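You operate a simulated robot arm through the tools that you are given. There is no shell and no other tool. Be economical: measure what you need, move in short steps, check, and stop when the job is done.

Carry out the task below with a simulated robot arm. There is one attempt and no reset: what you move stays moved.

JOB
Write the card's lot into the black peg tray, then press READ.
Fine: set the reader dial; each button once; leave the tray on the reader's plate.

It is judged by the outcome, as a careful person would: the job done as asked, and still so three seconds after it is handed in. It fails if anything else is knocked over, pushed out of place, dropped, spilled or broken.

ROBOT AND FRAMES
A 6-joint arm with a two-finger parallel gripper, fixed in place. Base frame: the origin is at the foot of the arm, x ahead of it, y to its left, z up; the work surface is at about z = 0. Units: cm, degrees, N and s.
With the tool pointing down near the work surface it reaches from about 14 to 58 cm from the base axis. Its first joint turns from -66.0 to 66.0 degrees. Payload 2.1 kg.
The tool frame sits at the grasp point between the pads (the TCP): z along the fingers, y along the line on which they close. The tips reach 3 cm beyond it. The gripper opens to 9.4 cm. The fingers are 2.8 cm wide and 1 cm thick; the gripper's body (5 by 9.6 cm) begins 5.5 cm behind the TCP.
Orientation is that of the tool frame in the base frame, as a unit quaternion [w, x, y, z]. With the fingers straight down and closing along the base's y, the tool's x points along the base's -x, its y along +y and its z along -z.

CONTROLS
- The arm moves only by the tool play_rows. Its argument "moves" is a list of rows, each an object of numbers (a shift or turn left out is 0, a gripper value left out holds the last): "tx", "ty", "tz": the shift along the tool's x, y, z in units of 40 mm (1.0 is 40 mm); "rx", "ry", "rz": the turn, a rotation vector about the tool's x, y, z in units of 5 degrees (1.0 is 5 degrees); "hand": the opening, from 0 (shut) to 1 (fully open). In form: [{"tx": .., "ty": .., "tz": .., "rx": .., "ry": .., "rz": .., "hand": ..}, ...]. A call has 1 to 8 rows; each row shifts and turns the commanded pose from where the row before left it, along the tool's axes as they then stand. A call with a number of a shift or a turn outside -1 to 1 is refused whole. Rows are played at 5 a second. More than 5 cm and 8.6 degrees between two rows, or a gripper value outside its range, and nothing of the call is played. A pose out of reach is approached as far as the arm can. The call stops where the force on the tool passes 40 N (or 10 N more than at its start, if that is more) or the arm is blocked; 0.2 s more then pass. Each finger travels about 7.2 cm/s and halts on what it meets, pressing with about 24 N; the grip force reading is that of the motor and also rises with nothing between the fingers. The clock runs only during rows and for 0.2 s after the last one: add rows that do not move to give the fingers time. It gives the time, the measured TCP pose, the force on the tool (base axes), the opening and the grip force at its end, in the units of the frame above (readings bear some noise), with the torque about the TCP (base axes, N m) and any sound that the robot's microphone picked up.
- Cameras (640 x 400 px; columns grow to the right, rows downward): "scene" is fixed at [5.64, -36.78, 50.45]; the picture's right is [0.84, -0.54, 0.00], its down [-0.23, -0.36, -0.91] and it looks along [0.48, 0.76, -0.42] (base axes); focal length 293 px, centre (320, 200). "wrist" rides on the gripper at [7.6, 1.4, -10.2] in the tool frame; the picture's right is [-0.18, 0.98, 0.00], its down [-0.75, -0.14, -0.64] and it looks along [-0.63, -0.12, 0.77] (tool axes); focal length 243 px, centre (320, 200). There is no depth. A picture from a camera that has moved, and an enlarged one, comes with that camera's place and axes in the base frame and with its lens. The place of the scene camera against the robot may be out by one fixed shift of up to 1.2 cm in any direction.
- get_image(camera): a new picture of that camera. It takes no simulated time.
- enlarge(camera, box): a new picture of the part [left, top, right, bottom] of that camera's present view, enlarged. It takes no simulated time.
- sign_off(): hands the job in; it is judged then, once.

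Work in short steps. Places have to be worked out from the pictures, the camera data and where the tool is seen: move nearer, look again, correct. Check each grasp and each placing, and mend what went wrong. You have 120 turns and 64 pictures in all, those below and enlarged ones among them. Open the gripper and draw the arm clear of the work before you hand the job in, unless the task says otherwise; then end with one line.

The tools are called after "Request:" by a JSON object that holds its "op" and its "data". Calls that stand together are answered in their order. play_rows: Moves the arm, as the interface text tells. Its arguments: {"type":"object","properties":{"moves":{"type":"array","items":{"type":"object","properties":{"tx":{"type":"number"},"ty":{"type":"number"},"tz":{"type":"number"},"rx":{"type":"number"},"ry":{"type":"number"},"rz":{"type":"number"},"hand":{"type":"number"}}}}},"required":["moves"]} The other tools are called the same way: get_image (camera) takes a picture; enlarge (camera, box) takes an enlarged picture of a part of a camera's view; sign_off () hands the job in.

At the start:

```text
time_s: 0.0
ee_pos: [29.62, -8.48, 37.88]
ee_rot: [0.0, 0.0, 1.0, 0.0]
contact_force: [-0.1, 0.9, -0.2]
ft_torque: [0.02, -0.01, -0.02]
opening: 9.4
grip_force: 0.0
```

scene: 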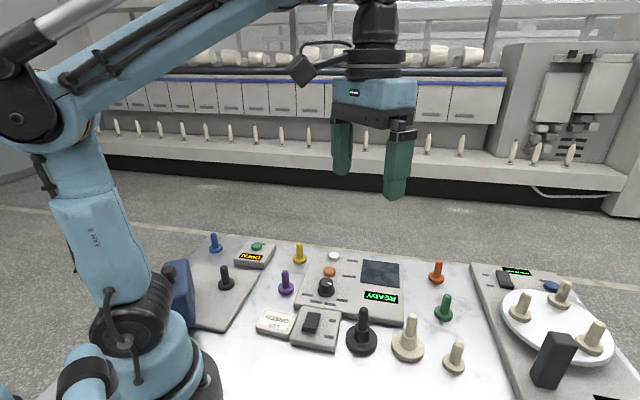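
wrist: 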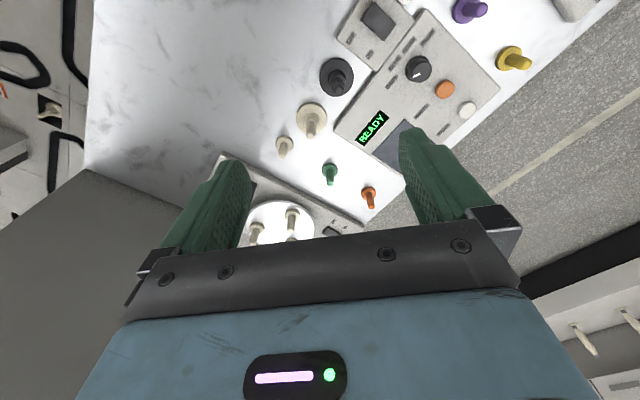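

The scene shows a reader with a dial and buttons, a card, pegs and trays. I'll enlarge the parts to read the labels.

Request:
{"op": "enlarge", "data": {"camera": "scene", "box": [180, 220, 340, 320]}}

Request:
{"op": "enlarge", "data": {"camera": "scene", "box": [250, 240, 420, 360]}}

Request:
{"op": "enlarge", "data": {"camera": "scene", "box": [460, 250, 640, 400]}}

```text
4.00 times, centred on (260, 270) of scene
camera zoom: at [5.64, -36.78, 50.45], right [0.84, -0.54, 0.0], down [-0.23, -0.36, -0.91], along [0.48, 0.76, -0.42], focal length 1174 px, centre (560, -80)
```

zoom: 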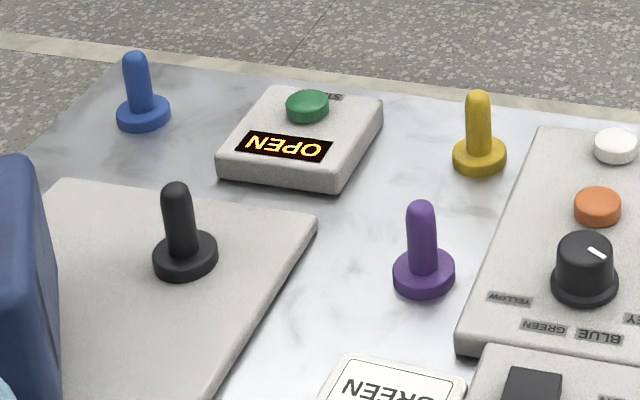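

```text
3.33 times, centred on (335, 300) of scene
camera zoom: at [5.64, -36.78, 50.45], right [0.84, -0.54, 0.0], down [-0.23, -0.36, -0.91], along [0.48, 0.76, -0.42], focal length 978 px, centre (270, -133)
```

zoom: 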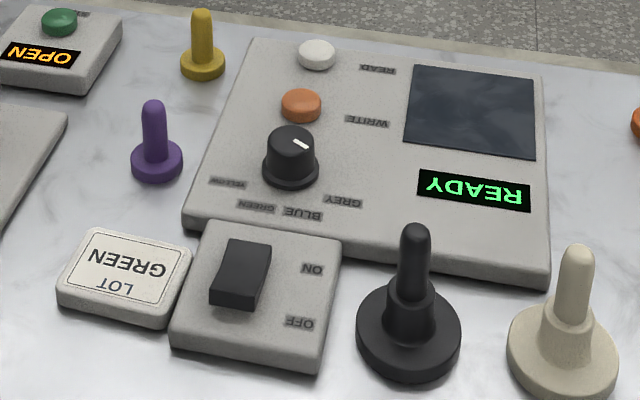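

```text
2.67 times, centred on (550, 325) of scene
camera zoom: at [5.64, -36.78, 50.45], right [0.84, -0.54, 0.0], down [-0.23, -0.36, -0.91], along [0.48, 0.76, -0.42], focal length 782 px, centre (-293, -133)
```

zoom: 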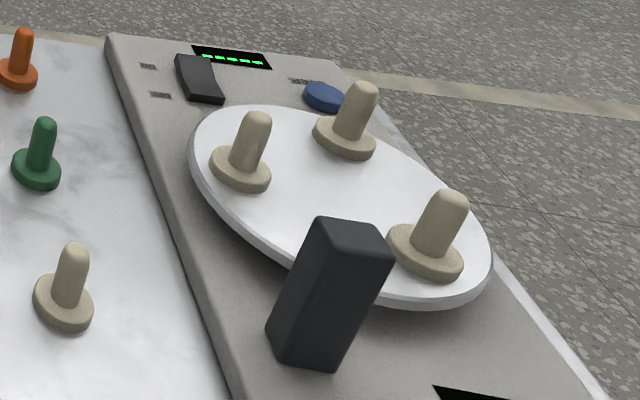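

Card says LOT GREEN. The collared black piece at about (34,-7) looks like the black peg tray; the dark window on the reader looks like its plate. I move the wrist camera over the reader for a closer look.

Request:
{"op": "play_rows", "data": {"moves": [{"tx": 0.15, "ty": 0.77, "tz": 0.4}, {"tx": 0.15, "ty": 0.77, "tz": 0.4}, {"tx": 0.15, "ty": 0.77, "tz": 0.4}, {"tx": 0.15, "ty": 0.77, "tz": 0.4}, {"tx": 0.15, "ty": 0.77, "tz": 0.4}, {"tx": 0.15, "ty": 0.77, "tz": 0.4}]}}

Request:
{"op": "get_image", "data": {"camera": "wrist"}}

```text
time_s: 1.4
ee_pos: [26.02, 10.1, 28.25]
ee_rot: [0.001, 0.0, 1.0, 0.0]
contact_force: [-1.0, 0.2, 0.7]
ft_torque: [0.0, 0.02, 0.0]
opening: 9.4
grip_force: 0.1
```

```text
58 pictures are left
camera wrist: at [18.3, 11.42, 38.55], right [0.18, 0.98, 0.0], down [0.75, -0.14, 0.64], along [0.63, -0.12, -0.77], focal length 243 px, centre (320, 200)
```

wrist: 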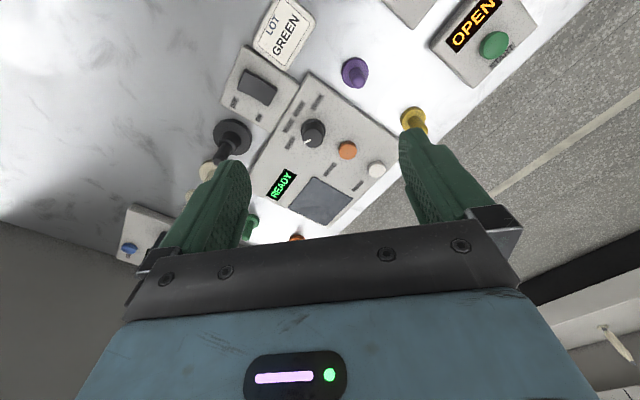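

Request:
{"op": "enlarge", "data": {"camera": "wrist", "box": [240, 70, 400, 230]}}

Request:
{"op": "enlarge", "data": {"camera": "wrist", "box": [200, 0, 360, 100]}}

Request:
{"op": "enlarge", "data": {"camera": "wrist", "box": [380, 0, 540, 100]}}

```text
2.50 times, centred on (320, 150) of wrist
camera zoom: at [18.3, 11.42, 38.55], right [0.18, 0.98, 0.0], down [0.75, -0.14, 0.64], along [0.63, -0.12, -0.77], focal length 606 px, centre (320, 325)
```

zoom: 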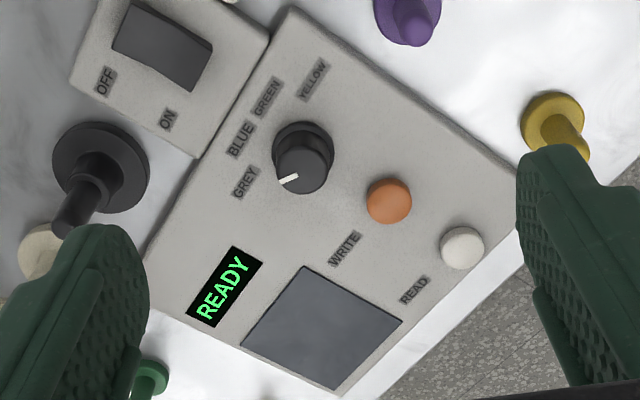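

```text
4.00 times, centred on (280, 50) of wrist
camera zoom: at [18.3, 11.42, 38.55], right [0.18, 0.98, 0.0], down [0.75, -0.14, 0.64], along [0.63, -0.12, -0.77], focal length 970 px, centre (480, 800)
```

zoom: 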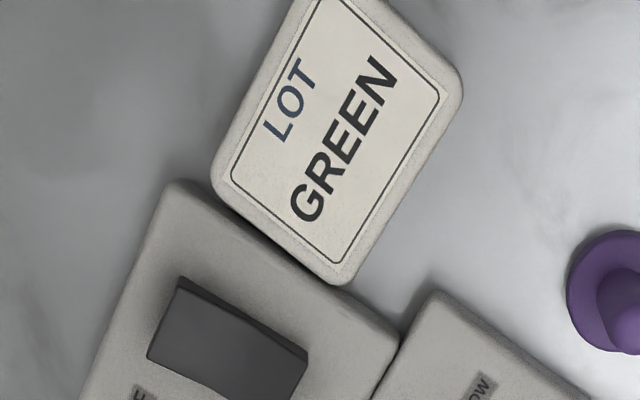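

```text
4.00 times, centred on (460, 50) of wrist
camera zoom: at [18.3, 11.42, 38.55], right [0.18, 0.98, 0.0], down [0.75, -0.14, 0.64], along [0.63, -0.12, -0.77], focal length 970 px, centre (-240, 800)
```

zoom: 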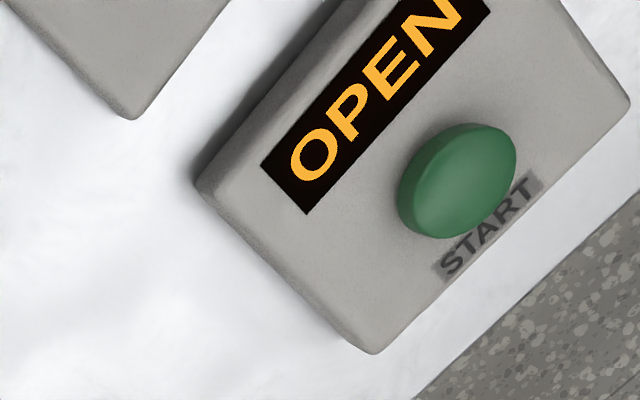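

The dial currently points to GREY and needs about 85° clockwise (from above) to reach GREEN. Dial is at about (33.9, 7.3); I move above it and look closer.

Request:
{"op": "play_rows", "data": {"moves": [{"tx": -0.39, "ty": -0.145, "tz": 0.8, "hand": 0.6}, {"tx": -0.39, "ty": -0.145, "tz": 0.8}, {"tx": -0.39, "ty": -0.145, "tz": 0.8}, {"tx": -0.39, "ty": -0.145, "tz": 0.8}, {"tx": -0.39, "ty": -0.145, "tz": 0.8}]}}

Request:
{"op": "get_image", "data": {"camera": "wrist"}}

Request:
{"op": "enlarge", "data": {"camera": "scene", "box": [250, 200, 420, 360]}}

```text
time_s: 2.6
ee_pos: [33.81, 7.18, 12.16]
ee_rot: [-0.001, 0.0, 1.0, 0.0]
contact_force: [0.2, -0.4, -0.5]
ft_torque: [0.01, 0.01, -0.03]
opening: 5.65
grip_force: 0.0
```

```text
54 pictures are left
camera wrist: at [26.07, 8.41, 22.49], right [0.18, 0.98, 0.0], down [0.75, -0.14, 0.64], along [0.63, -0.12, -0.77], focal length 243 px, centre (320, 200)
```

wrist: 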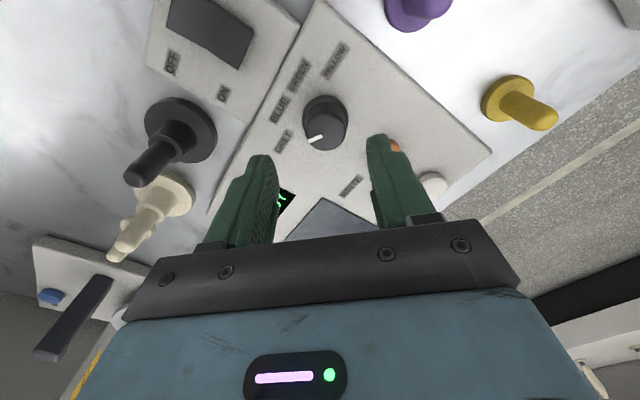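

```text
2.50 times, centred on (335, 280) of scene
camera zoom: at [5.64, -36.78, 50.45], right [0.84, -0.54, 0.0], down [-0.23, -0.36, -0.91], along [0.48, 0.76, -0.42], focal length 733 px, centre (282, 0)
```

zoom: 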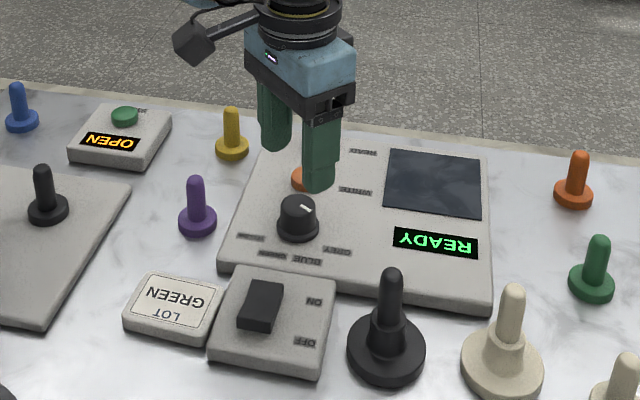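

Dial centre ≈ (33.85, 7.27), top z≈4.5, surface z≈2. I pre-rotate the hand 40° counter-clockwise while staying high.

Request:
{"op": "play_rows", "data": {"moves": [{"rz": -1, "tz": 0.25}, {"rz": -1, "tz": 0.25}, {"rz": -1, "tz": 0.25}, {"rz": -1, "tz": 0.25}, {"rz": -1}, {"rz": -1}, {"rz": -1}, {"rz": -1}]}}

Request:
{"op": "get_image", "data": {"camera": "wrist"}}

```text
time_s: 4.4
ee_pos: [33.98, 6.92, 8.32]
ee_rot: [0.0, -0.343, 0.94, 0.0]
contact_force: [-0.3, -0.8, 0.2]
ft_torque: [0.0, 0.03, 0.0]
opening: 5.63
grip_force: 0.2
```

```text
52 pictures are left
camera wrist: at [26.95, 3.16, 18.57], right [-0.49, 0.87, 0.0], down [0.67, 0.38, 0.64], along [0.56, 0.32, -0.77], focal length 243 px, centre (320, 200)
```

wrist: 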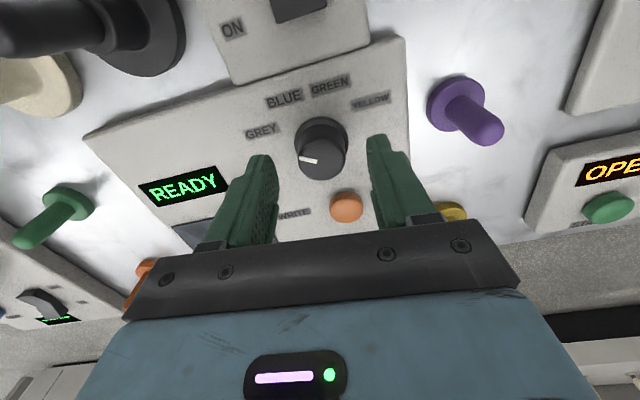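

Pointer is at GREY as thought; the hand is about 0.3 cm off in its y. I centre, descend to TCP z≈5.7 and close on the knob.

Request:
{"op": "play_rows", "data": {"moves": [{"ty": 0.08, "tx": -0.02, "tz": 0.2}, {"tz": 0.25}, {"tz": 0.2}, {"hand": 0.2}, {"hand": 0.2}, {"hand": 0.2}]}}

Request:
{"op": "get_image", "data": {"camera": "wrist"}}

```text
time_s: 5.8
ee_pos: [33.88, 7.07, 5.73]
ee_rot: [0.002, -0.341, 0.94, -0.003]
contact_force: [2.3, -1.2, -0.6]
ft_torque: [0.35, 0.66, 0.0]
opening: 3.35
grip_force: 45.1
stopped in row 6: the force on the tool passed its limit at 41 N (the readings are from after the stop); the commanded pose is now the measured one
```

```text
51 pictures are left
camera wrist: at [26.95, 3.35, 15.96], right [-0.49, 0.87, -0.01], down [0.67, 0.38, 0.64], along [0.57, 0.31, -0.76], focal length 243 px, centre (320, 200)
```

wrist: 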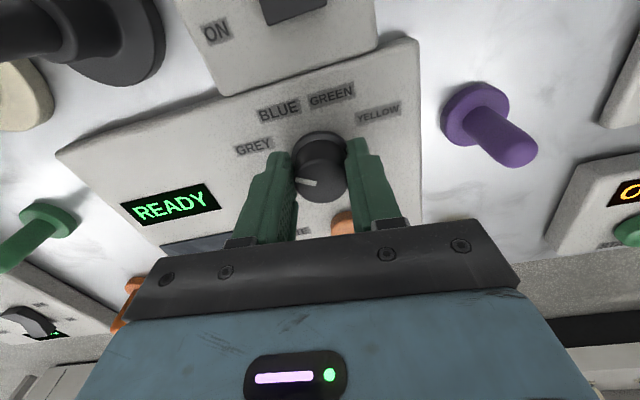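

Knob is gripped at 3.35 cm with little residual force. I turn 40° clockwise and check.

Request:
{"op": "play_rows", "data": {"moves": [{"rz": 1}, {"rz": 1}, {"rz": 1}, {"rz": 1}, {"rz": 1}, {"rz": 1}, {"rz": 1}, {"rz": 1}]}}

Request:
{"op": "get_image", "data": {"camera": "wrist"}}

```text
time_s: 7.7
ee_pos: [33.91, 7.43, 5.77]
ee_rot: [0.001, 0.002, 1.0, 0.002]
contact_force: [-20.7, 30.9, 1.3]
ft_torque: [-0.03, -0.55, 0.17]
opening: 3.37
grip_force: 45.1
```

```text
50 pictures are left
camera wrist: at [26.03, 8.75, 15.95], right [0.19, 0.98, 0.0], down [0.75, -0.15, 0.64], along [0.63, -0.12, -0.76], focal length 243 px, centre (320, 200)
```

wrist: 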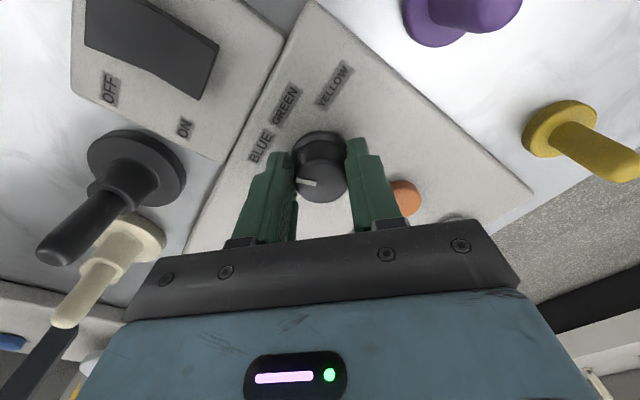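

The knob follows the hand and now points about at BLUE. There is a side load of about 37 N, so I ease the hand toward the knob's axis before turning further.

Request:
{"op": "play_rows", "data": {"moves": [{"tx": 0.04, "ty": 0.08}, {}]}}

```text
time_s: 8.2
ee_pos: [33.94, 7.51, 5.81]
ee_rot: [0.005, 0.003, 1.0, -0.003]
contact_force: [0.5, 5.5, 4.0]
ft_torque: [1.11, 1.13, 0.02]
opening: 3.35
grip_force: 44.7
```

Load relieved. I continue the turn, 40° more.

Request:
{"op": "play_rows", "data": {"moves": [{"rz": 1}, {"rz": 1}, {"rz": 1}, {"rz": 1}, {"rz": 1}, {"rz": 1}, {"rz": 1}, {"rz": 1}]}}

Request:
{"op": "get_image", "data": {"camera": "wrist"}}

```text
time_s: 10.0
ee_pos: [33.83, 7.77, 5.71]
ee_rot: [0.006, 0.327, 0.945, 0.003]
contact_force: [1.8, 2.3, -1.7]
ft_torque: [-0.39, 0.46, -0.04]
opening: 3.32
grip_force: 45.3
stopped in row 8: the force on the tool passed its limit at 41 N (the readings are from after the stop); the commanded pose is now the measured one
```

```text
49 pictures are left
camera wrist: at [28.53, 13.45, 15.92], right [0.75, 0.66, 0.01], down [0.5, -0.58, 0.65], along [0.43, -0.48, -0.76], focal length 243 px, centre (320, 200)
```

wrist: 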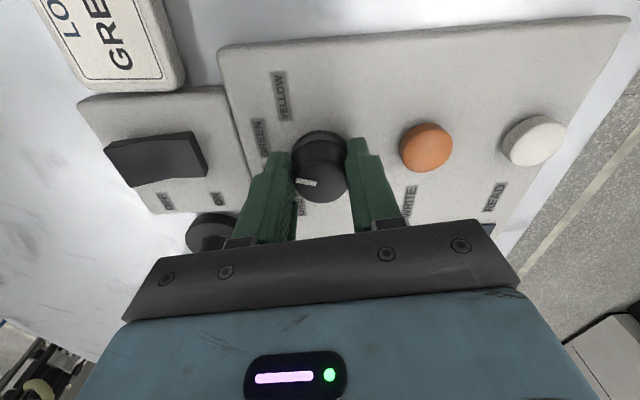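

Pointer is now ≈210°, and GREEN is ≈203°. I turn about 6° more, then release.

Request:
{"op": "play_rows", "data": {"moves": [{"rz": 0.7}, {"rz": 0.6}, {}, {"hand": 0.6}, {"hand": 0.6}, {"tz": -0.5}, {"tz": -0.6}, {"tz": -0.6}]}}

Request:
{"op": "get_image", "data": {"camera": "wrist"}}

```text
time_s: 11.8
ee_pos: [33.83, 7.69, 12.58]
ee_rot: [0.006, 0.38, 0.925, 0.003]
contact_force: [-0.6, -0.2, 0.3]
ft_torque: [0.0, 0.04, 0.02]
opening: 5.63
grip_force: 0.0
```

```text
48 pictures are left
camera wrist: at [29.14, 14.02, 22.75], right [0.82, 0.57, 0.01], down [0.43, -0.63, 0.65], along [0.38, -0.53, -0.76], focal length 243 px, centre (320, 200)
```

wrist: 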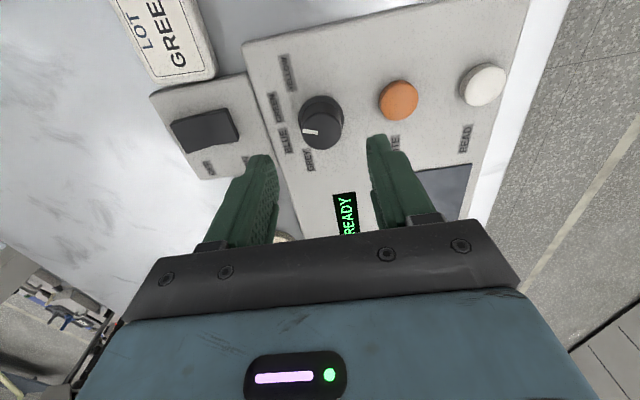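

Request:
{"op": "enlarge", "data": {"camera": "wrist", "box": [250, 40, 410, 180]}}

Request:
{"op": "enlarge", "data": {"camera": "scene", "box": [270, 230, 430, 330]}}

```text
2.86 times, centred on (330, 110) of wrist
camera zoom: at [29.14, 14.02, 22.75], right [0.82, 0.57, 0.01], down [0.43, -0.63, 0.65], along [0.38, -0.53, -0.76], focal length 693 px, centre (291, 457)
```

zoom: 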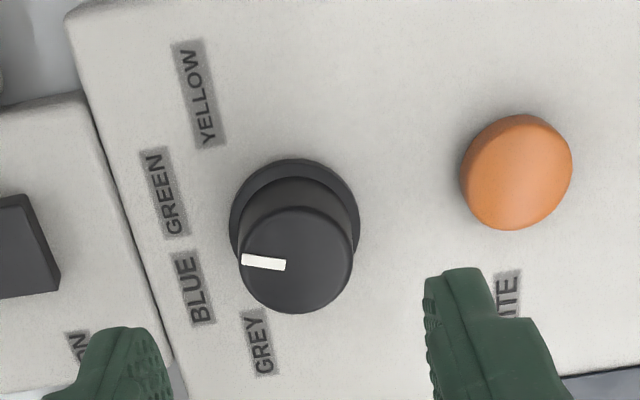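

```text
4.00 times, centred on (350, 280) of scene
camera zoom: at [5.64, -36.78, 50.45], right [0.84, -0.54, 0.0], down [-0.23, -0.36, -0.91], along [0.48, 0.76, -0.42], focal length 1174 px, centre (200, -120)
```

zoom: 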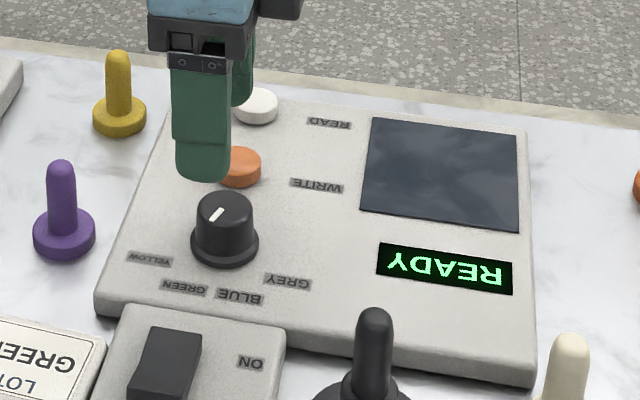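

Pointer measures ≈206° with GREEN label ≈204°: dial is set to GREEN. Next I go above the black tray (≈33.2, −6.3), keeping this yaw, since the fingers then close across the line to the cream tray.

Request:
{"op": "play_rows", "data": {"moves": [{"tz": -0.6}, {"tx": -0.595, "ty": -0.65}, {"tx": -0.595, "ty": -0.65}, {"tx": -0.595, "ty": -0.65}, {"tx": -0.595, "ty": -0.65}]}}

Request:
{"op": "get_image", "data": {"camera": "wrist"}}

Request:
{"op": "enlarge", "data": {"camera": "scene", "box": [290, 220, 450, 380]}}

```text
time_s: 13.0
ee_pos: [33.2, -6.45, 14.85]
ee_rot: [0.007, 0.379, 0.925, 0.002]
contact_force: [-0.4, 0.1, -0.4]
ft_torque: [0.0, 0.02, -0.01]
opening: 5.63
grip_force: 0.0
```

```text
45 pictures are left
camera wrist: at [28.65, -0.17, 25.1], right [0.82, 0.57, 0.01], down [0.43, -0.63, 0.65], along [0.38, -0.53, -0.76], focal length 243 px, centre (320, 200)
```

wrist: 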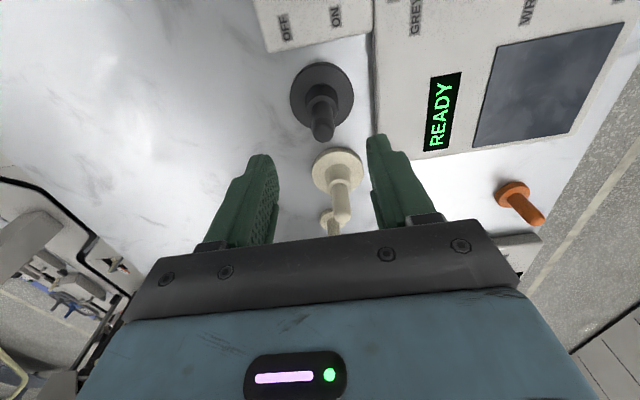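

```text
2.50 times, centred on (370, 300) of scene
camera zoom: at [5.64, -36.78, 50.45], right [0.84, -0.54, 0.0], down [-0.23, -0.36, -0.91], along [0.48, 0.76, -0.42], focal length 733 px, centre (195, -50)
```

zoom: 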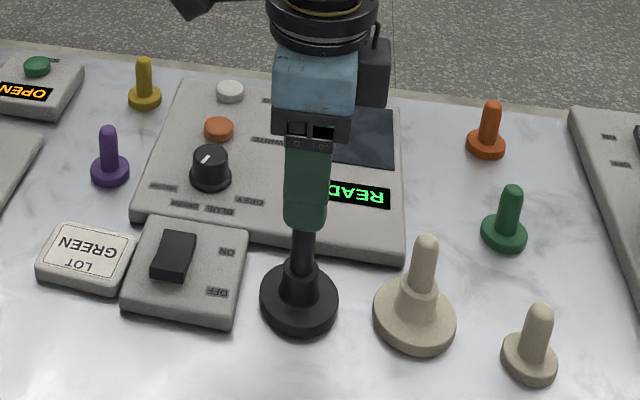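

Tray axis ≈ (33.05, −5.95), peg top ≈ 9.6 cm, collar top ≈ 4.8 cm. I centre and descend to TCP z≈8.2 so the tips stay above the collar, then close.

Request:
{"op": "play_rows", "data": {"moves": [{"tx": 0.115, "ty": 0.06}, {"tz": 0.55}, {"tz": 0.55}, {"tz": 0.55}, {}]}}

Request:
{"op": "get_image", "data": {"camera": "wrist"}}

Request:
{"op": "enlarge", "data": {"camera": "scene", "box": [290, 260, 450, 380]}}

```text
time_s: 14.2
ee_pos: [33.17, -5.92, 8.34]
ee_rot: [0.005, 0.38, 0.925, 0.002]
contact_force: [-0.9, 0.6, 0.2]
ft_torque: [-0.02, -0.01, -0.01]
opening: 5.64
grip_force: 0.0
```

```text
43 pictures are left
camera wrist: at [28.49, 0.34, 18.49], right [0.82, 0.57, 0.01], down [0.43, -0.63, 0.65], along [0.38, -0.53, -0.76], focal length 243 px, centre (320, 200)
```

wrist: 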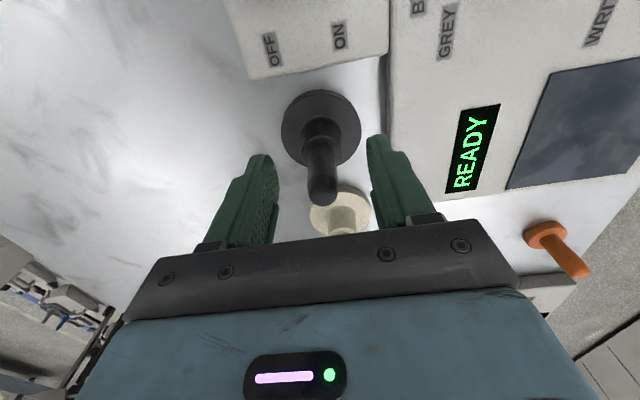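

```text
3.33 times, centred on (370, 320) of scene
camera zoom: at [5.64, -36.78, 50.45], right [0.84, -0.54, 0.0], down [-0.23, -0.36, -0.91], along [0.48, 0.76, -0.42], focal length 978 px, centre (153, -200)
```

zoom: 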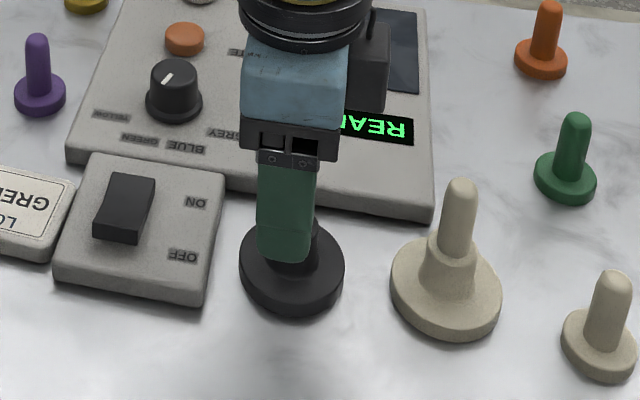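

Peg is centred between the pads; close on it.

Request:
{"op": "play_rows", "data": {"moves": [{"hand": 0.1}, {"hand": 0.1}, {"hand": 0.1}, {"hand": 0.1}]}}

```text
time_s: 15.2
ee_pos: [33.17, -5.94, 8.35]
ee_rot: [0.006, 0.38, 0.925, 0.003]
contact_force: [-0.6, -0.4, 3.0]
ft_torque: [-0.15, 0.14, -0.03]
opening: 1.61
grip_force: 24.2
```

Gripped at 1.61 cm. I lift straight up about 7 cm.

Request:
{"op": "play_rows", "data": {"moves": [{"tz": -0.4}, {"tz": -0.7}, {"tz": -0.7}, {}]}}

Request:
{"op": "get_image", "data": {"camera": "wrist"}}

Request:
{"op": "get_image", "data": {"camera": "scene"}}

```text
time_s: 16.2
ee_pos: [32.96, -5.91, 15.42]
ee_rot: [0.006, 0.38, 0.925, 0.003]
contact_force: [0.2, 0.1, 0.0]
ft_torque: [0.02, 0.02, -0.01]
opening: 0.93
grip_force: 0.0
```

```text
41 pictures are left
camera wrist: at [28.34, 0.36, 25.68], right [0.82, 0.57, 0.01], down [0.43, -0.63, 0.65], along [0.38, -0.53, -0.76], focal length 243 px, centre (320, 200)
```

wrist: 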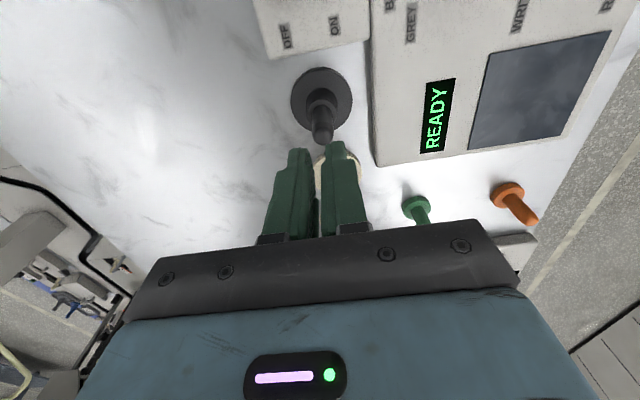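

```text
40 pictures are left
```

scene: 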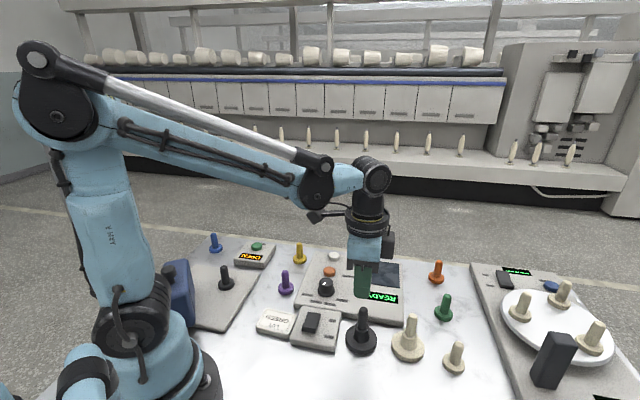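

The peg slipped out: the grip only reads ~24 N with a shallow closing command, versus 45 N on the knob with a larger one. The tray still stands at the same place. I regrip with a full-closing command for more force, and lift gently.

Request:
{"op": "play_rows", "data": {"moves": [{"hand": 0.6}, {"hand": 0.6}, {"hand": 0.6, "tz": 0.6}, {"tz": 0.6}, {"tz": 0.6}, {}]}}

Request:
{"op": "play_rows", "data": {"moves": [{"hand": 0.0}, {"hand": 0.0}, {"hand": 0.0}, {"hand": 0.0}, {"hand": 0.0}]}}

Request:
{"op": "play_rows", "data": {"moves": [{"tz": -0.1}, {"tz": -0.15}, {}]}}

Request:
{"op": "enlarge", "data": {"camera": "scene", "box": [290, 260, 450, 380]}}

```text
time_s: 17.6
ee_pos: [33.1, -5.84, 8.23]
ee_rot: [0.006, 0.381, 0.925, 0.002]
contact_force: [-1.1, 0.3, -0.3]
ft_torque: [0.0, 0.01, 0.0]
opening: 5.64
grip_force: 0.1
```

```text
time_s: 18.8
ee_pos: [33.28, -5.97, 8.23]
ee_rot: [0.007, 0.381, 0.925, 0.003]
contact_force: [-0.4, -0.4, 0.0]
ft_torque: [0.01, 0.02, -0.02]
opening: 1.69
grip_force: 23.7
```

```text
time_s: 19.6
ee_pos: [33.18, -5.89, 9.27]
ee_rot: [0.006, 0.38, 0.925, 0.002]
contact_force: [0.0, -0.2, 0.3]
ft_torque: [0.0, 0.01, -0.02]
opening: 1.66
grip_force: 24.0
```

```text
3.33 times, centred on (370, 320) of scene
camera zoom: at [5.64, -36.78, 50.45], right [0.84, -0.54, 0.0], down [-0.23, -0.36, -0.91], along [0.48, 0.76, -0.42], focal length 978 px, centre (153, -200)
```

zoom: 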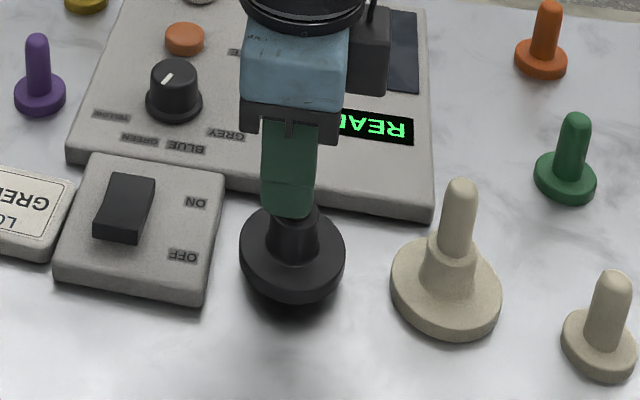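

The tray is lifted about 1 cm, but the earlier slip makes me distrust the peg grip. I set it down, open, and grip the wider collar lower (TCP z≈4.7; body then clears the peg top).

Request:
{"op": "play_rows", "data": {"moves": [{"tz": 0.12}, {"tz": 0.13}, {}, {"hand": 0.6}, {"hand": 0.6}, {"hand": 0.6}]}}

Request:
{"op": "play_rows", "data": {"moves": [{"tz": 0.3}, {"tz": 0.3}, {"tz": 0.25}, {}]}}

Request:
{"op": "get_image", "data": {"camera": "wrist"}}

Request:
{"op": "enlarge", "data": {"camera": "scene", "box": [290, 260, 450, 380]}}

```text
time_s: 21.0
ee_pos: [33.06, -5.93, 8.29]
ee_rot: [0.006, 0.38, 0.925, 0.002]
contact_force: [0.9, -0.7, -0.3]
ft_torque: [0.0, 0.0, 0.02]
opening: 5.65
grip_force: 0.1
```

```text
time_s: 22.0
ee_pos: [33.18, -5.89, 4.89]
ee_rot: [0.006, 0.38, 0.925, 0.003]
contact_force: [0.1, -0.6, -0.2]
ft_torque: [0.02, 0.01, -0.01]
opening: 5.62
grip_force: 0.1
```

```text
38 pictures are left
camera wrist: at [28.5, 0.4, 15.12], right [0.82, 0.57, 0.01], down [0.43, -0.63, 0.65], along [0.38, -0.53, -0.76], focal length 243 px, centre (320, 200)
```

wrist: 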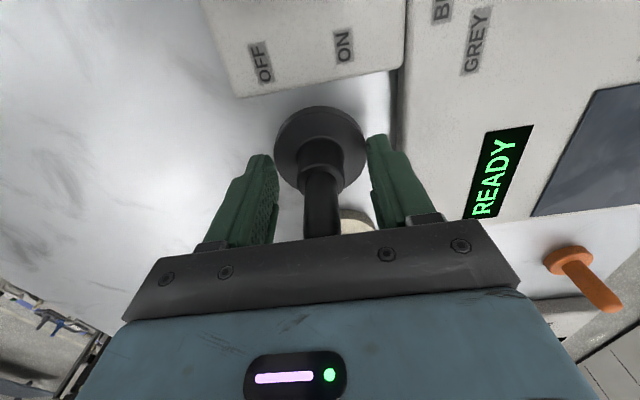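

```text
3.33 times, centred on (370, 320) of scene
camera zoom: at [5.64, -36.78, 50.45], right [0.84, -0.54, 0.0], down [-0.23, -0.36, -0.91], along [0.48, 0.76, -0.42], focal length 978 px, centre (153, -200)
```

zoom: 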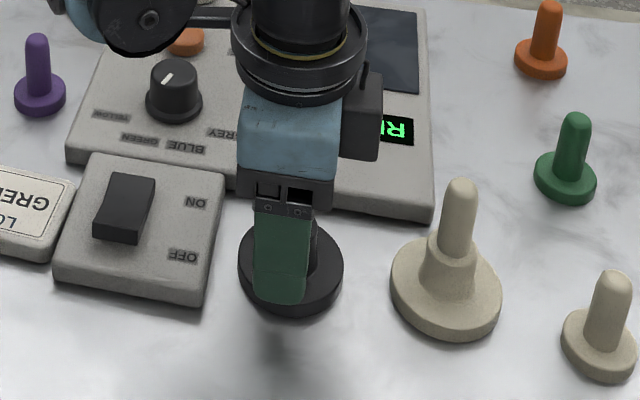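

Tray is upright, fingers straddle the collar with no contact. I close firmly.

Request:
{"op": "play_rows", "data": {"moves": [{"hand": 0.1}, {"hand": 0.1}, {"hand": 0.1}, {"hand": 0.1}]}}

Request:
{"op": "play_rows", "data": {"moves": [{"tz": -0.1}, {"tz": -0.2}, {"tz": -0.3}, {}, {}]}}

Request:
{"op": "get_image", "data": {"camera": "wrist"}}

Request:
{"op": "enlarge", "data": {"camera": "scene", "box": [290, 260, 450, 380]}}

```text
time_s: 23.0
ee_pos: [33.24, -5.83, 4.91]
ee_rot: [0.006, 0.38, 0.925, 0.002]
contact_force: [0.0, 0.5, 1.4]
ft_torque: [-0.1, 0.09, 0.0]
opening: 2.68
grip_force: 24.0
```

```text
time_s: 24.2
ee_pos: [33.09, -5.85, 7.33]
ee_rot: [0.006, 0.381, 0.925, 0.003]
contact_force: [-1.3, 0.0, -0.9]
ft_torque: [0.01, 0.02, 0.03]
opening: 2.67
grip_force: 24.2
```

```text
36 pictures are left
camera wrist: at [28.41, 0.38, 17.51], right [0.82, 0.57, 0.01], down [0.43, -0.63, 0.65], along [0.38, -0.53, -0.76], focal length 243 px, centre (320, 200)
```

wrist: 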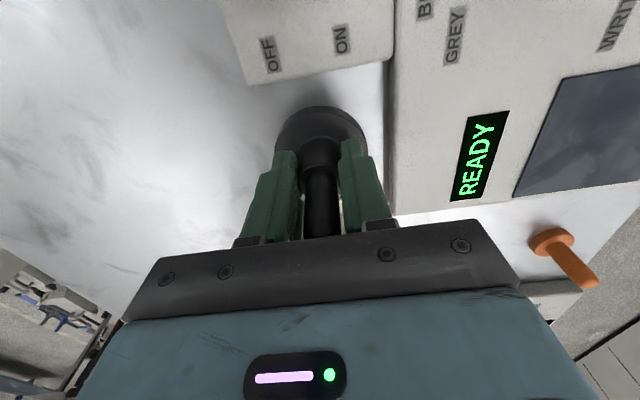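

```text
3.33 times, centred on (370, 320) of scene
camera zoom: at [5.64, -36.78, 50.45], right [0.84, -0.54, 0.0], down [-0.23, -0.36, -0.91], along [0.48, 0.76, -0.42], focal length 978 px, centre (153, -200)
```

zoom: 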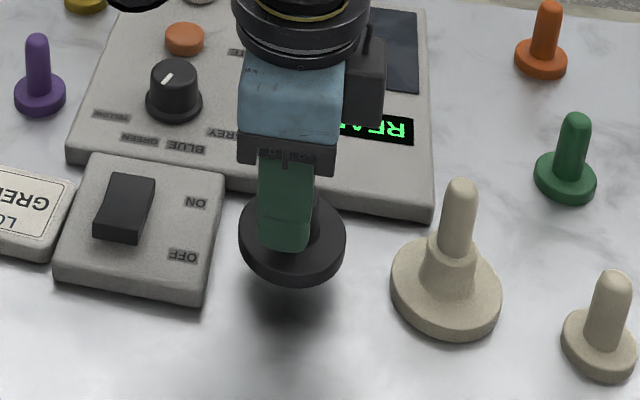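

Firm hold on the collar. I lift more and carry the tray toward the plate (≈49.2, 5.6).

Request:
{"op": "play_rows", "data": {"moves": [{"tz": -0.4}, {"tz": -0.5}, {"ty": 0.3}, {"tx": -0.12, "ty": 0.55}, {"tx": -0.12, "ty": 0.6}, {"tx": -0.12, "ty": 0.6}, {"tx": -0.12, "ty": 0.5}, {}]}}

Request:
{"op": "get_image", "data": {"camera": "wrist"}}

Request:
{"op": "get_image", "data": {"camera": "scene"}}

```text
time_s: 26.0
ee_pos: [41.7, 0.14, 11.06]
ee_rot: [0.006, 0.38, 0.925, 0.003]
contact_force: [-0.4, 0.0, 0.0]
ft_torque: [0.02, 0.0, 0.03]
opening: 2.68
grip_force: 23.7
```

```text
34 pictures are left
camera wrist: at [37.03, 6.34, 21.3], right [0.82, 0.57, 0.01], down [0.43, -0.63, 0.65], along [0.38, -0.53, -0.76], focal length 243 px, centre (320, 200)
```

wrist: 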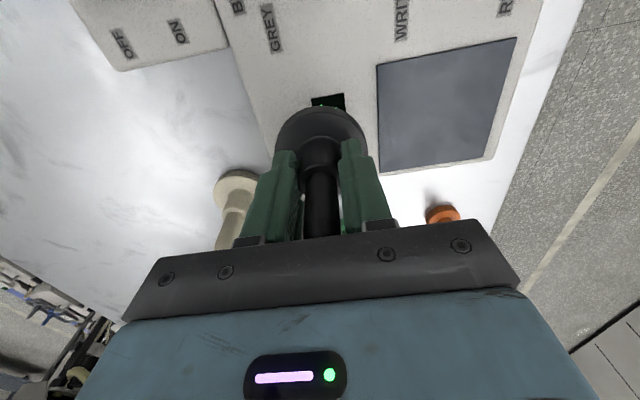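

```text
33 pictures are left
```

scene: 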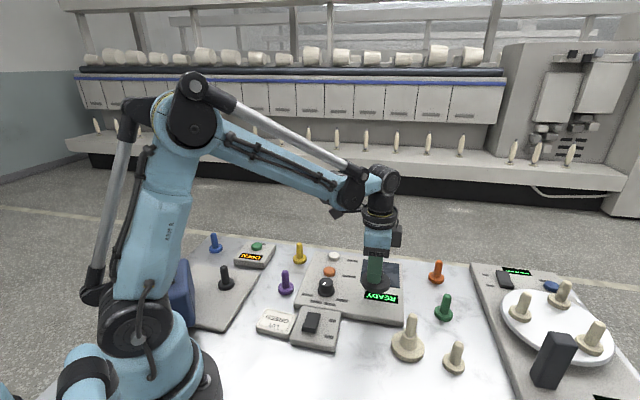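

Plate centre from this view ≈ (49.4, 5.65). I move the remaining (7.7, 5.5) and look again.

Request:
{"op": "play_rows", "data": {"moves": [{"tx": -0.1, "ty": 0.58}, {"tx": -0.1, "ty": 0.6}, {"tx": -0.1, "ty": 0.6}, {"tx": -0.1, "ty": 0.55}, {"tz": 0.4}, {}]}}

Request:
{"op": "get_image", "data": {"camera": "wrist"}}

Request:
{"op": "enlarge", "data": {"camera": "scene", "box": [300, 220, 460, 320]}}

```text
time_s: 27.4
ee_pos: [49.49, 5.67, 9.5]
ee_rot: [0.005, 0.38, 0.925, 0.002]
contact_force: [0.5, -0.3, -0.4]
ft_torque: [0.0, 0.01, 0.02]
opening: 2.69
grip_force: 23.7
```

```text
32 pictures are left
camera wrist: at [44.75, 11.84, 19.65], right [0.82, 0.57, 0.01], down [0.43, -0.63, 0.65], along [0.38, -0.53, -0.76], focal length 243 px, centre (320, 200)
```

wrist: 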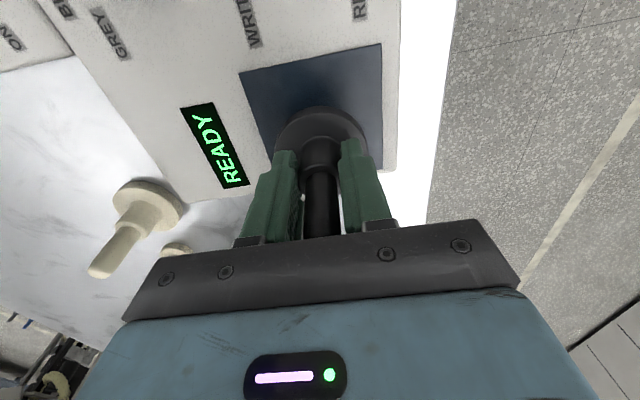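

```text
4.00 times, centred on (380, 270) of scene
camera zoom: at [5.64, -36.78, 50.45], right [0.84, -0.54, 0.0], down [-0.23, -0.36, -0.91], along [0.48, 0.76, -0.42], focal length 1174 px, centre (80, -80)
```

zoom: 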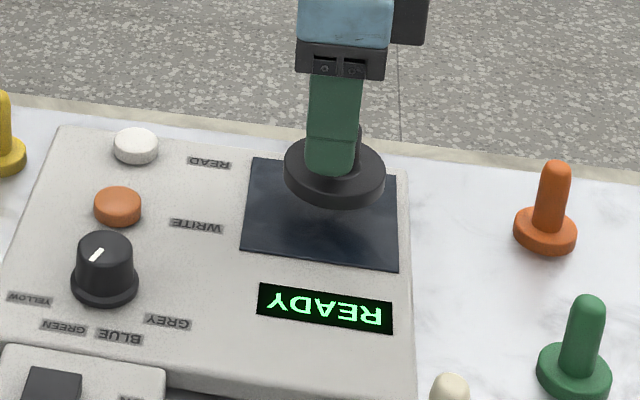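

Tray is centred over the plate. I lower it gently, expecting contact near TCP z≈6.9.

Request:
{"op": "play_rows", "data": {"moves": [{"tz": 0.25}, {"tz": 0.25}, {"tz": 0.07}, {}]}}

Request:
{"op": "enlarge", "data": {"camera": "scene", "box": [300, 220, 460, 320]}}

```text
time_s: 28.4
ee_pos: [49.47, 5.61, 7.17]
ee_rot: [0.006, 0.38, 0.925, 0.001]
contact_force: [0.1, -0.1, -0.4]
ft_torque: [0.0, -0.01, -0.01]
opening: 2.69
grip_force: 24.3
```

```text
4.00 times, centred on (380, 270) of scene
camera zoom: at [5.64, -36.78, 50.45], right [0.84, -0.54, 0.0], down [-0.23, -0.36, -0.91], along [0.48, 0.76, -0.42], focal length 1174 px, centre (80, -80)
```

zoom: 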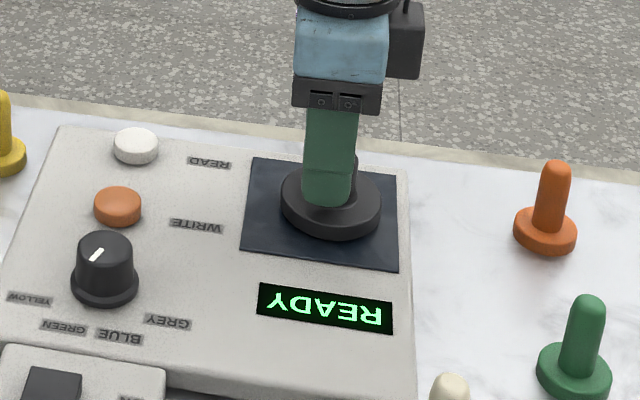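

Almost down and well centred; small steps until contact.

Request:
{"op": "play_rows", "data": {"moves": [{"tz": 0.04}, {"tz": 0.03}, {}]}}

Request:
{"op": "play_rows", "data": {"moves": [{"tz": 0.03}, {"tz": 0.03}, {}]}}

```text
time_s: 29.2
ee_pos: [49.49, 5.63, 6.89]
ee_rot: [0.006, 0.38, 0.925, 0.002]
contact_force: [-0.5, -0.1, 1.5]
ft_torque: [-0.04, 0.04, 0.0]
opening: 2.69
grip_force: 23.7
```

```text
time_s: 30.0
ee_pos: [49.48, 5.56, 6.71]
ee_rot: [0.005, 0.38, 0.925, 0.004]
contact_force: [2.1, 1.5, 18.1]
ft_torque: [-0.14, 0.01, -0.04]
opening: 2.65
grip_force: 24.1
```

Contact confirmed (18 N). I relax slightly, open and rise clear of the peg.

Request:
{"op": "play_rows", "data": {"moves": [{"tz": -0.04}, {"hand": 0.55}, {"hand": 0.55}, {"hand": 0.55}, {"tz": -0.5}, {"tz": -0.7}, {"tz": -0.8}]}}

Request:
{"op": "enlarge", "data": {"camera": "scene", "box": [300, 220, 460, 320]}}

```text
time_s: 31.6
ee_pos: [49.42, 5.43, 14.96]
ee_rot: [0.006, 0.38, 0.925, 0.003]
contact_force: [-0.4, -0.1, -0.4]
ft_torque: [-0.01, 0.0, -0.02]
opening: 5.2
grip_force: 0.1
```

```text
4.00 times, centred on (380, 270) of scene
camera zoom: at [5.64, -36.78, 50.45], right [0.84, -0.54, 0.0], down [-0.23, -0.36, -0.91], along [0.48, 0.76, -0.42], focal length 1174 px, centre (80, -80)
```

zoom: 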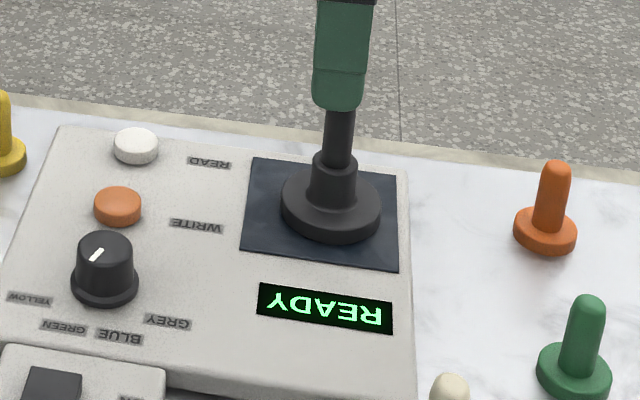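

Tray stands centred on the plate, dial still set. Now I rise and move over the WRITE button (≈38.0, 12.3), closing the fingers.

Request:
{"op": "play_rows", "data": {"moves": [{"tz": -0.5, "hand": 0.0}, {"tx": 0.65, "ty": -0.156}, {"tx": 0.65, "ty": -0.156}, {"tx": 0.65, "ty": -0.156}, {"tx": 0.65, "ty": -0.156}, {"tx": 0.64, "ty": -0.156}, {"tz": 0.7}, {"tz": 0.5}]}}

Request:
{"op": "get_image", "data": {"camera": "wrist"}}

```text
time_s: 33.4
ee_pos: [37.99, 12.52, 12.0]
ee_rot: [0.006, 0.381, 0.925, 0.002]
contact_force: [0.1, 0.6, -0.2]
ft_torque: [0.01, 0.02, -0.01]
opening: 0.0
grip_force: 23.7
```

```text
28 pictures are left
camera wrist: at [33.29, 18.71, 22.14], right [0.82, 0.57, 0.01], down [0.43, -0.63, 0.65], along [0.38, -0.53, -0.76], focal length 243 px, centre (320, 200)
```

wrist: 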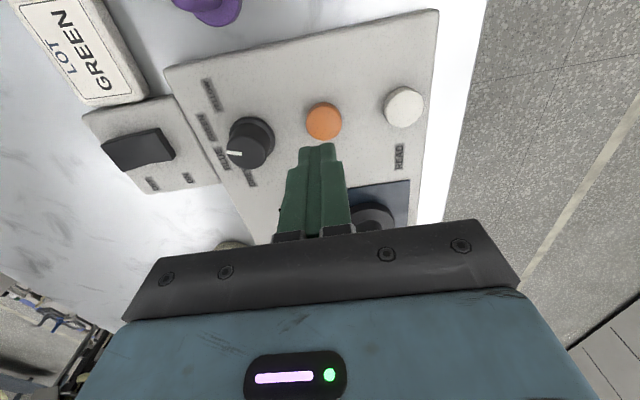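

WRITE button at (38.2, 12.55). I align and descend to just above it.

Request:
{"op": "play_rows", "data": {"moves": [{"tx": -0.035, "ty": 0.035, "tz": 0.4}, {"tz": 0.5}, {"tz": 0.3}, {}]}}

Request:
{"op": "enlarge", "data": {"camera": "scene", "box": [280, 220, 440, 320]}}

```text
time_s: 34.4
ee_pos: [38.17, 12.43, 7.09]
ee_rot: [0.006, 0.381, 0.925, 0.002]
contact_force: [0.3, -0.6, -0.8]
ft_torque: [0.03, -0.01, -0.01]
opening: 0.01
grip_force: 23.8
```

```text
4.00 times, centred on (360, 270) of scene
camera zoom: at [5.64, -36.78, 50.45], right [0.84, -0.54, 0.0], down [-0.23, -0.36, -0.91], along [0.48, 0.76, -0.42], focal length 1174 px, centre (160, -80)
```

zoom: 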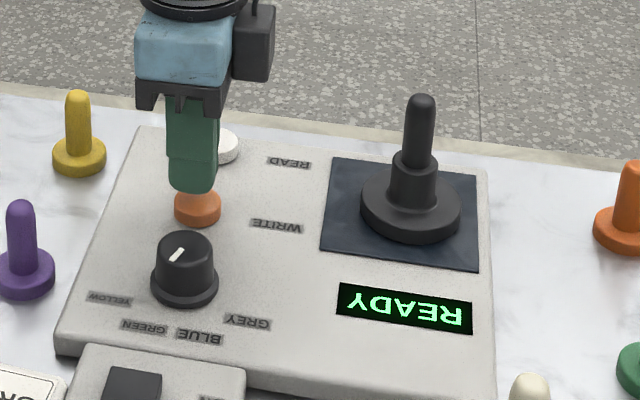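

Aligned above the button. I press in small steps, watching force and sound.

Request:
{"op": "play_rows", "data": {"moves": [{"tz": 0.12}, {"tz": 0.08}, {"tz": 0.06}, {"tz": 0.04}]}}

```text
time_s: 35.4
ee_pos: [38.35, 12.32, 5.95]
ee_rot: [0.006, 0.38, 0.925, 0.002]
contact_force: [0.4, -0.3, 1.4]
ft_torque: [0.02, 0.03, -0.03]
opening: 0.0
grip_force: 24.0
```

Request:
{"op": "play_rows", "data": {"moves": [{"tz": 0.04}, {"tz": 0.04}]}}

Request:
{"op": "enlarge", "data": {"camera": "scene", "box": [280, 220, 440, 320]}}

```text
time_s: 36.0
ee_pos: [38.28, 12.31, 5.66]
ee_rot: [0.006, 0.38, 0.925, 0.004]
contact_force: [2.8, 1.3, 8.6]
ft_torque: [0.12, 0.02, -0.07]
opening: 0.0
grip_force: 24.2
heard: click
```

```text
4.00 times, centred on (360, 270) of scene
camera zoom: at [5.64, -36.78, 50.45], right [0.84, -0.54, 0.0], down [-0.23, -0.36, -0.91], along [0.48, 0.76, -0.42], focal length 1174 px, centre (160, -80)
```

zoom: 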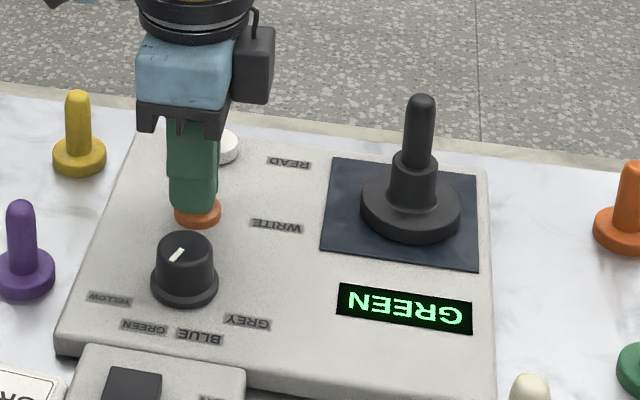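

Click heard and the display shows GREEN. I lift and move over READ (≈42.7, 17.0).

Request:
{"op": "play_rows", "data": {"moves": [{"tz": -0.3}, {"tz": -0.6}, {"tz": -0.6}, {"ty": 0.55}, {"ty": 0.55}, {"ty": 0.5, "tx": 0.03}, {}]}}

Request:
{"op": "get_image", "data": {"camera": "wrist"}}

Request:
{"op": "enlarge", "data": {"camera": "scene", "box": [280, 220, 440, 320]}}

```text
time_s: 37.6
ee_pos: [42.6, 17.09, 11.68]
ee_rot: [0.006, 0.38, 0.925, 0.002]
contact_force: [-1.1, -0.6, 0.0]
ft_torque: [-0.01, -0.01, -0.04]
opening: 0.01
grip_force: 23.3
```

```text
25 pictures are left
camera wrist: at [37.93, 23.34, 21.85], right [0.82, 0.57, 0.01], down [0.43, -0.63, 0.65], along [0.38, -0.53, -0.76], focal length 243 px, centre (320, 200)
```

wrist: 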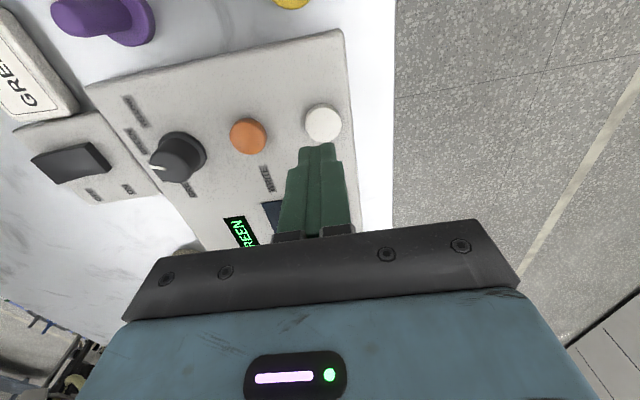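

```text
4.00 times, centred on (360, 270) of scene
camera zoom: at [5.64, -36.78, 50.45], right [0.84, -0.54, 0.0], down [-0.23, -0.36, -0.91], along [0.48, 0.76, -0.42], focal length 1174 px, centre (160, -80)
```

zoom: 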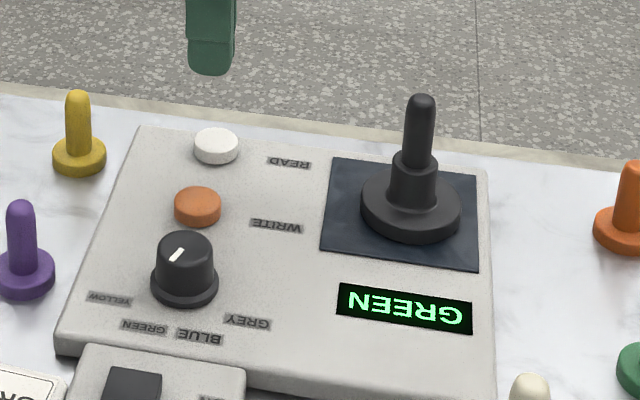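

READ is aligned (≈42.75, 17.15). I descend to just above it.

Request:
{"op": "play_rows", "data": {"moves": [{"tx": -0.02, "ty": 0.04, "tz": 0.4}, {"tz": 0.5}, {"tz": 0.3}, {"tz": 0.12}, {}]}}

Request:
{"op": "play_rows", "data": {"moves": [{"tz": 0.06}, {"tz": 0.04}]}}

```text
time_s: 38.8
ee_pos: [42.77, 17.06, 6.34]
ee_rot: [0.006, 0.381, 0.925, 0.003]
contact_force: [-0.1, 0.2, 0.3]
ft_torque: [0.01, -0.01, -0.04]
opening: 0.0
grip_force: 23.7
```

```text
time_s: 39.4
ee_pos: [42.73, 17.09, 6.04]
ee_rot: [0.007, 0.38, 0.925, 0.002]
contact_force: [-0.1, -0.5, 0.7]
ft_torque: [-0.04, 0.04, 0.01]
opening: 0.0
grip_force: 24.1
```

No click yet; continue in small steps.

Request:
{"op": "play_rows", "data": {"moves": [{"tz": 0.04}, {"tz": 0.04}]}}

Request:
{"op": "enlarge", "data": {"camera": "scene", "box": [280, 220, 440, 320]}}

```text
time_s: 40.0
ee_pos: [42.86, 17.11, 5.75]
ee_rot: [0.006, 0.38, 0.925, 0.002]
contact_force: [-1.0, -1.1, 4.1]
ft_torque: [-0.03, 0.08, 0.01]
opening: 0.03
grip_force: 23.7
heard: click
```

```text
4.00 times, centred on (360, 270) of scene
camera zoom: at [5.64, -36.78, 50.45], right [0.84, -0.54, 0.0], down [-0.23, -0.36, -0.91], along [0.48, 0.76, -0.42], focal length 1174 px, centre (160, -80)
```

zoom: 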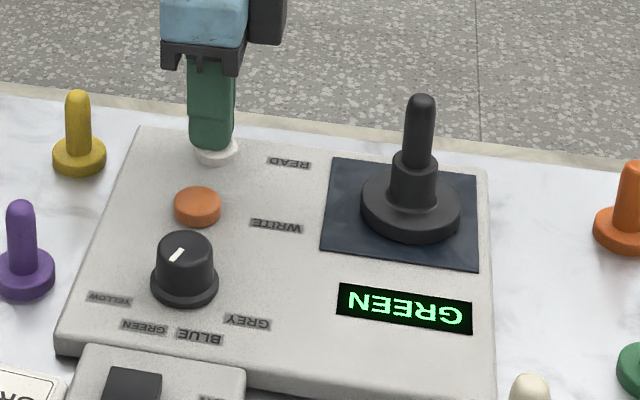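

READ clicked and the display still shows GREEN. I lift clear and open the gripper.

Request:
{"op": "play_rows", "data": {"moves": [{"tz": -0.3}, {"tz": -0.7}, {"tz": -0.9}, {"tz": -0.9, "hand": 0.6}, {"tz": -0.9}, {}]}}

Request:
{"op": "get_image", "data": {"camera": "scene"}}

Request:
{"op": "enlarge", "data": {"camera": "scene", "box": [280, 220, 440, 320]}}

```text
time_s: 41.4
ee_pos: [42.56, 17.12, 20.55]
ee_rot: [0.006, 0.38, 0.925, 0.002]
contact_force: [-0.5, -0.6, 0.8]
ft_torque: [0.01, 0.0, 0.01]
opening: 5.64
grip_force: 0.2
```

```text
22 pictures are left
```

scene: 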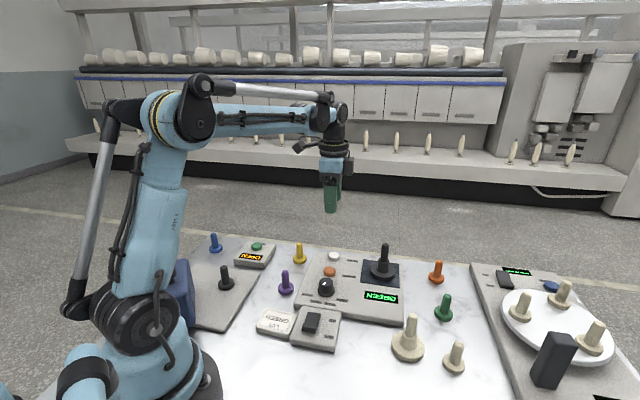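

```text
4.00 times, centred on (360, 270) of scene
camera zoom: at [5.64, -36.78, 50.45], right [0.84, -0.54, 0.0], down [-0.23, -0.36, -0.91], along [0.48, 0.76, -0.42], focal length 1174 px, centre (160, -80)
```

zoom: 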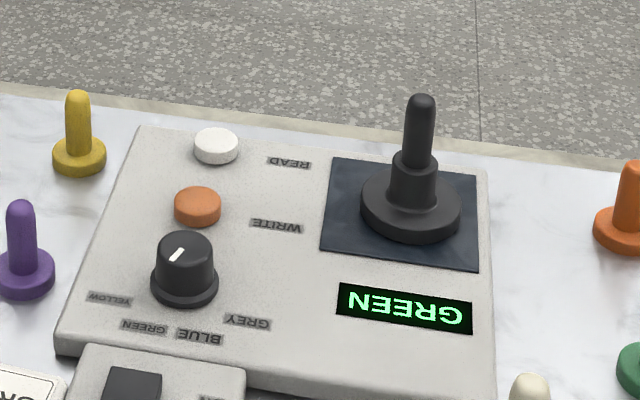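

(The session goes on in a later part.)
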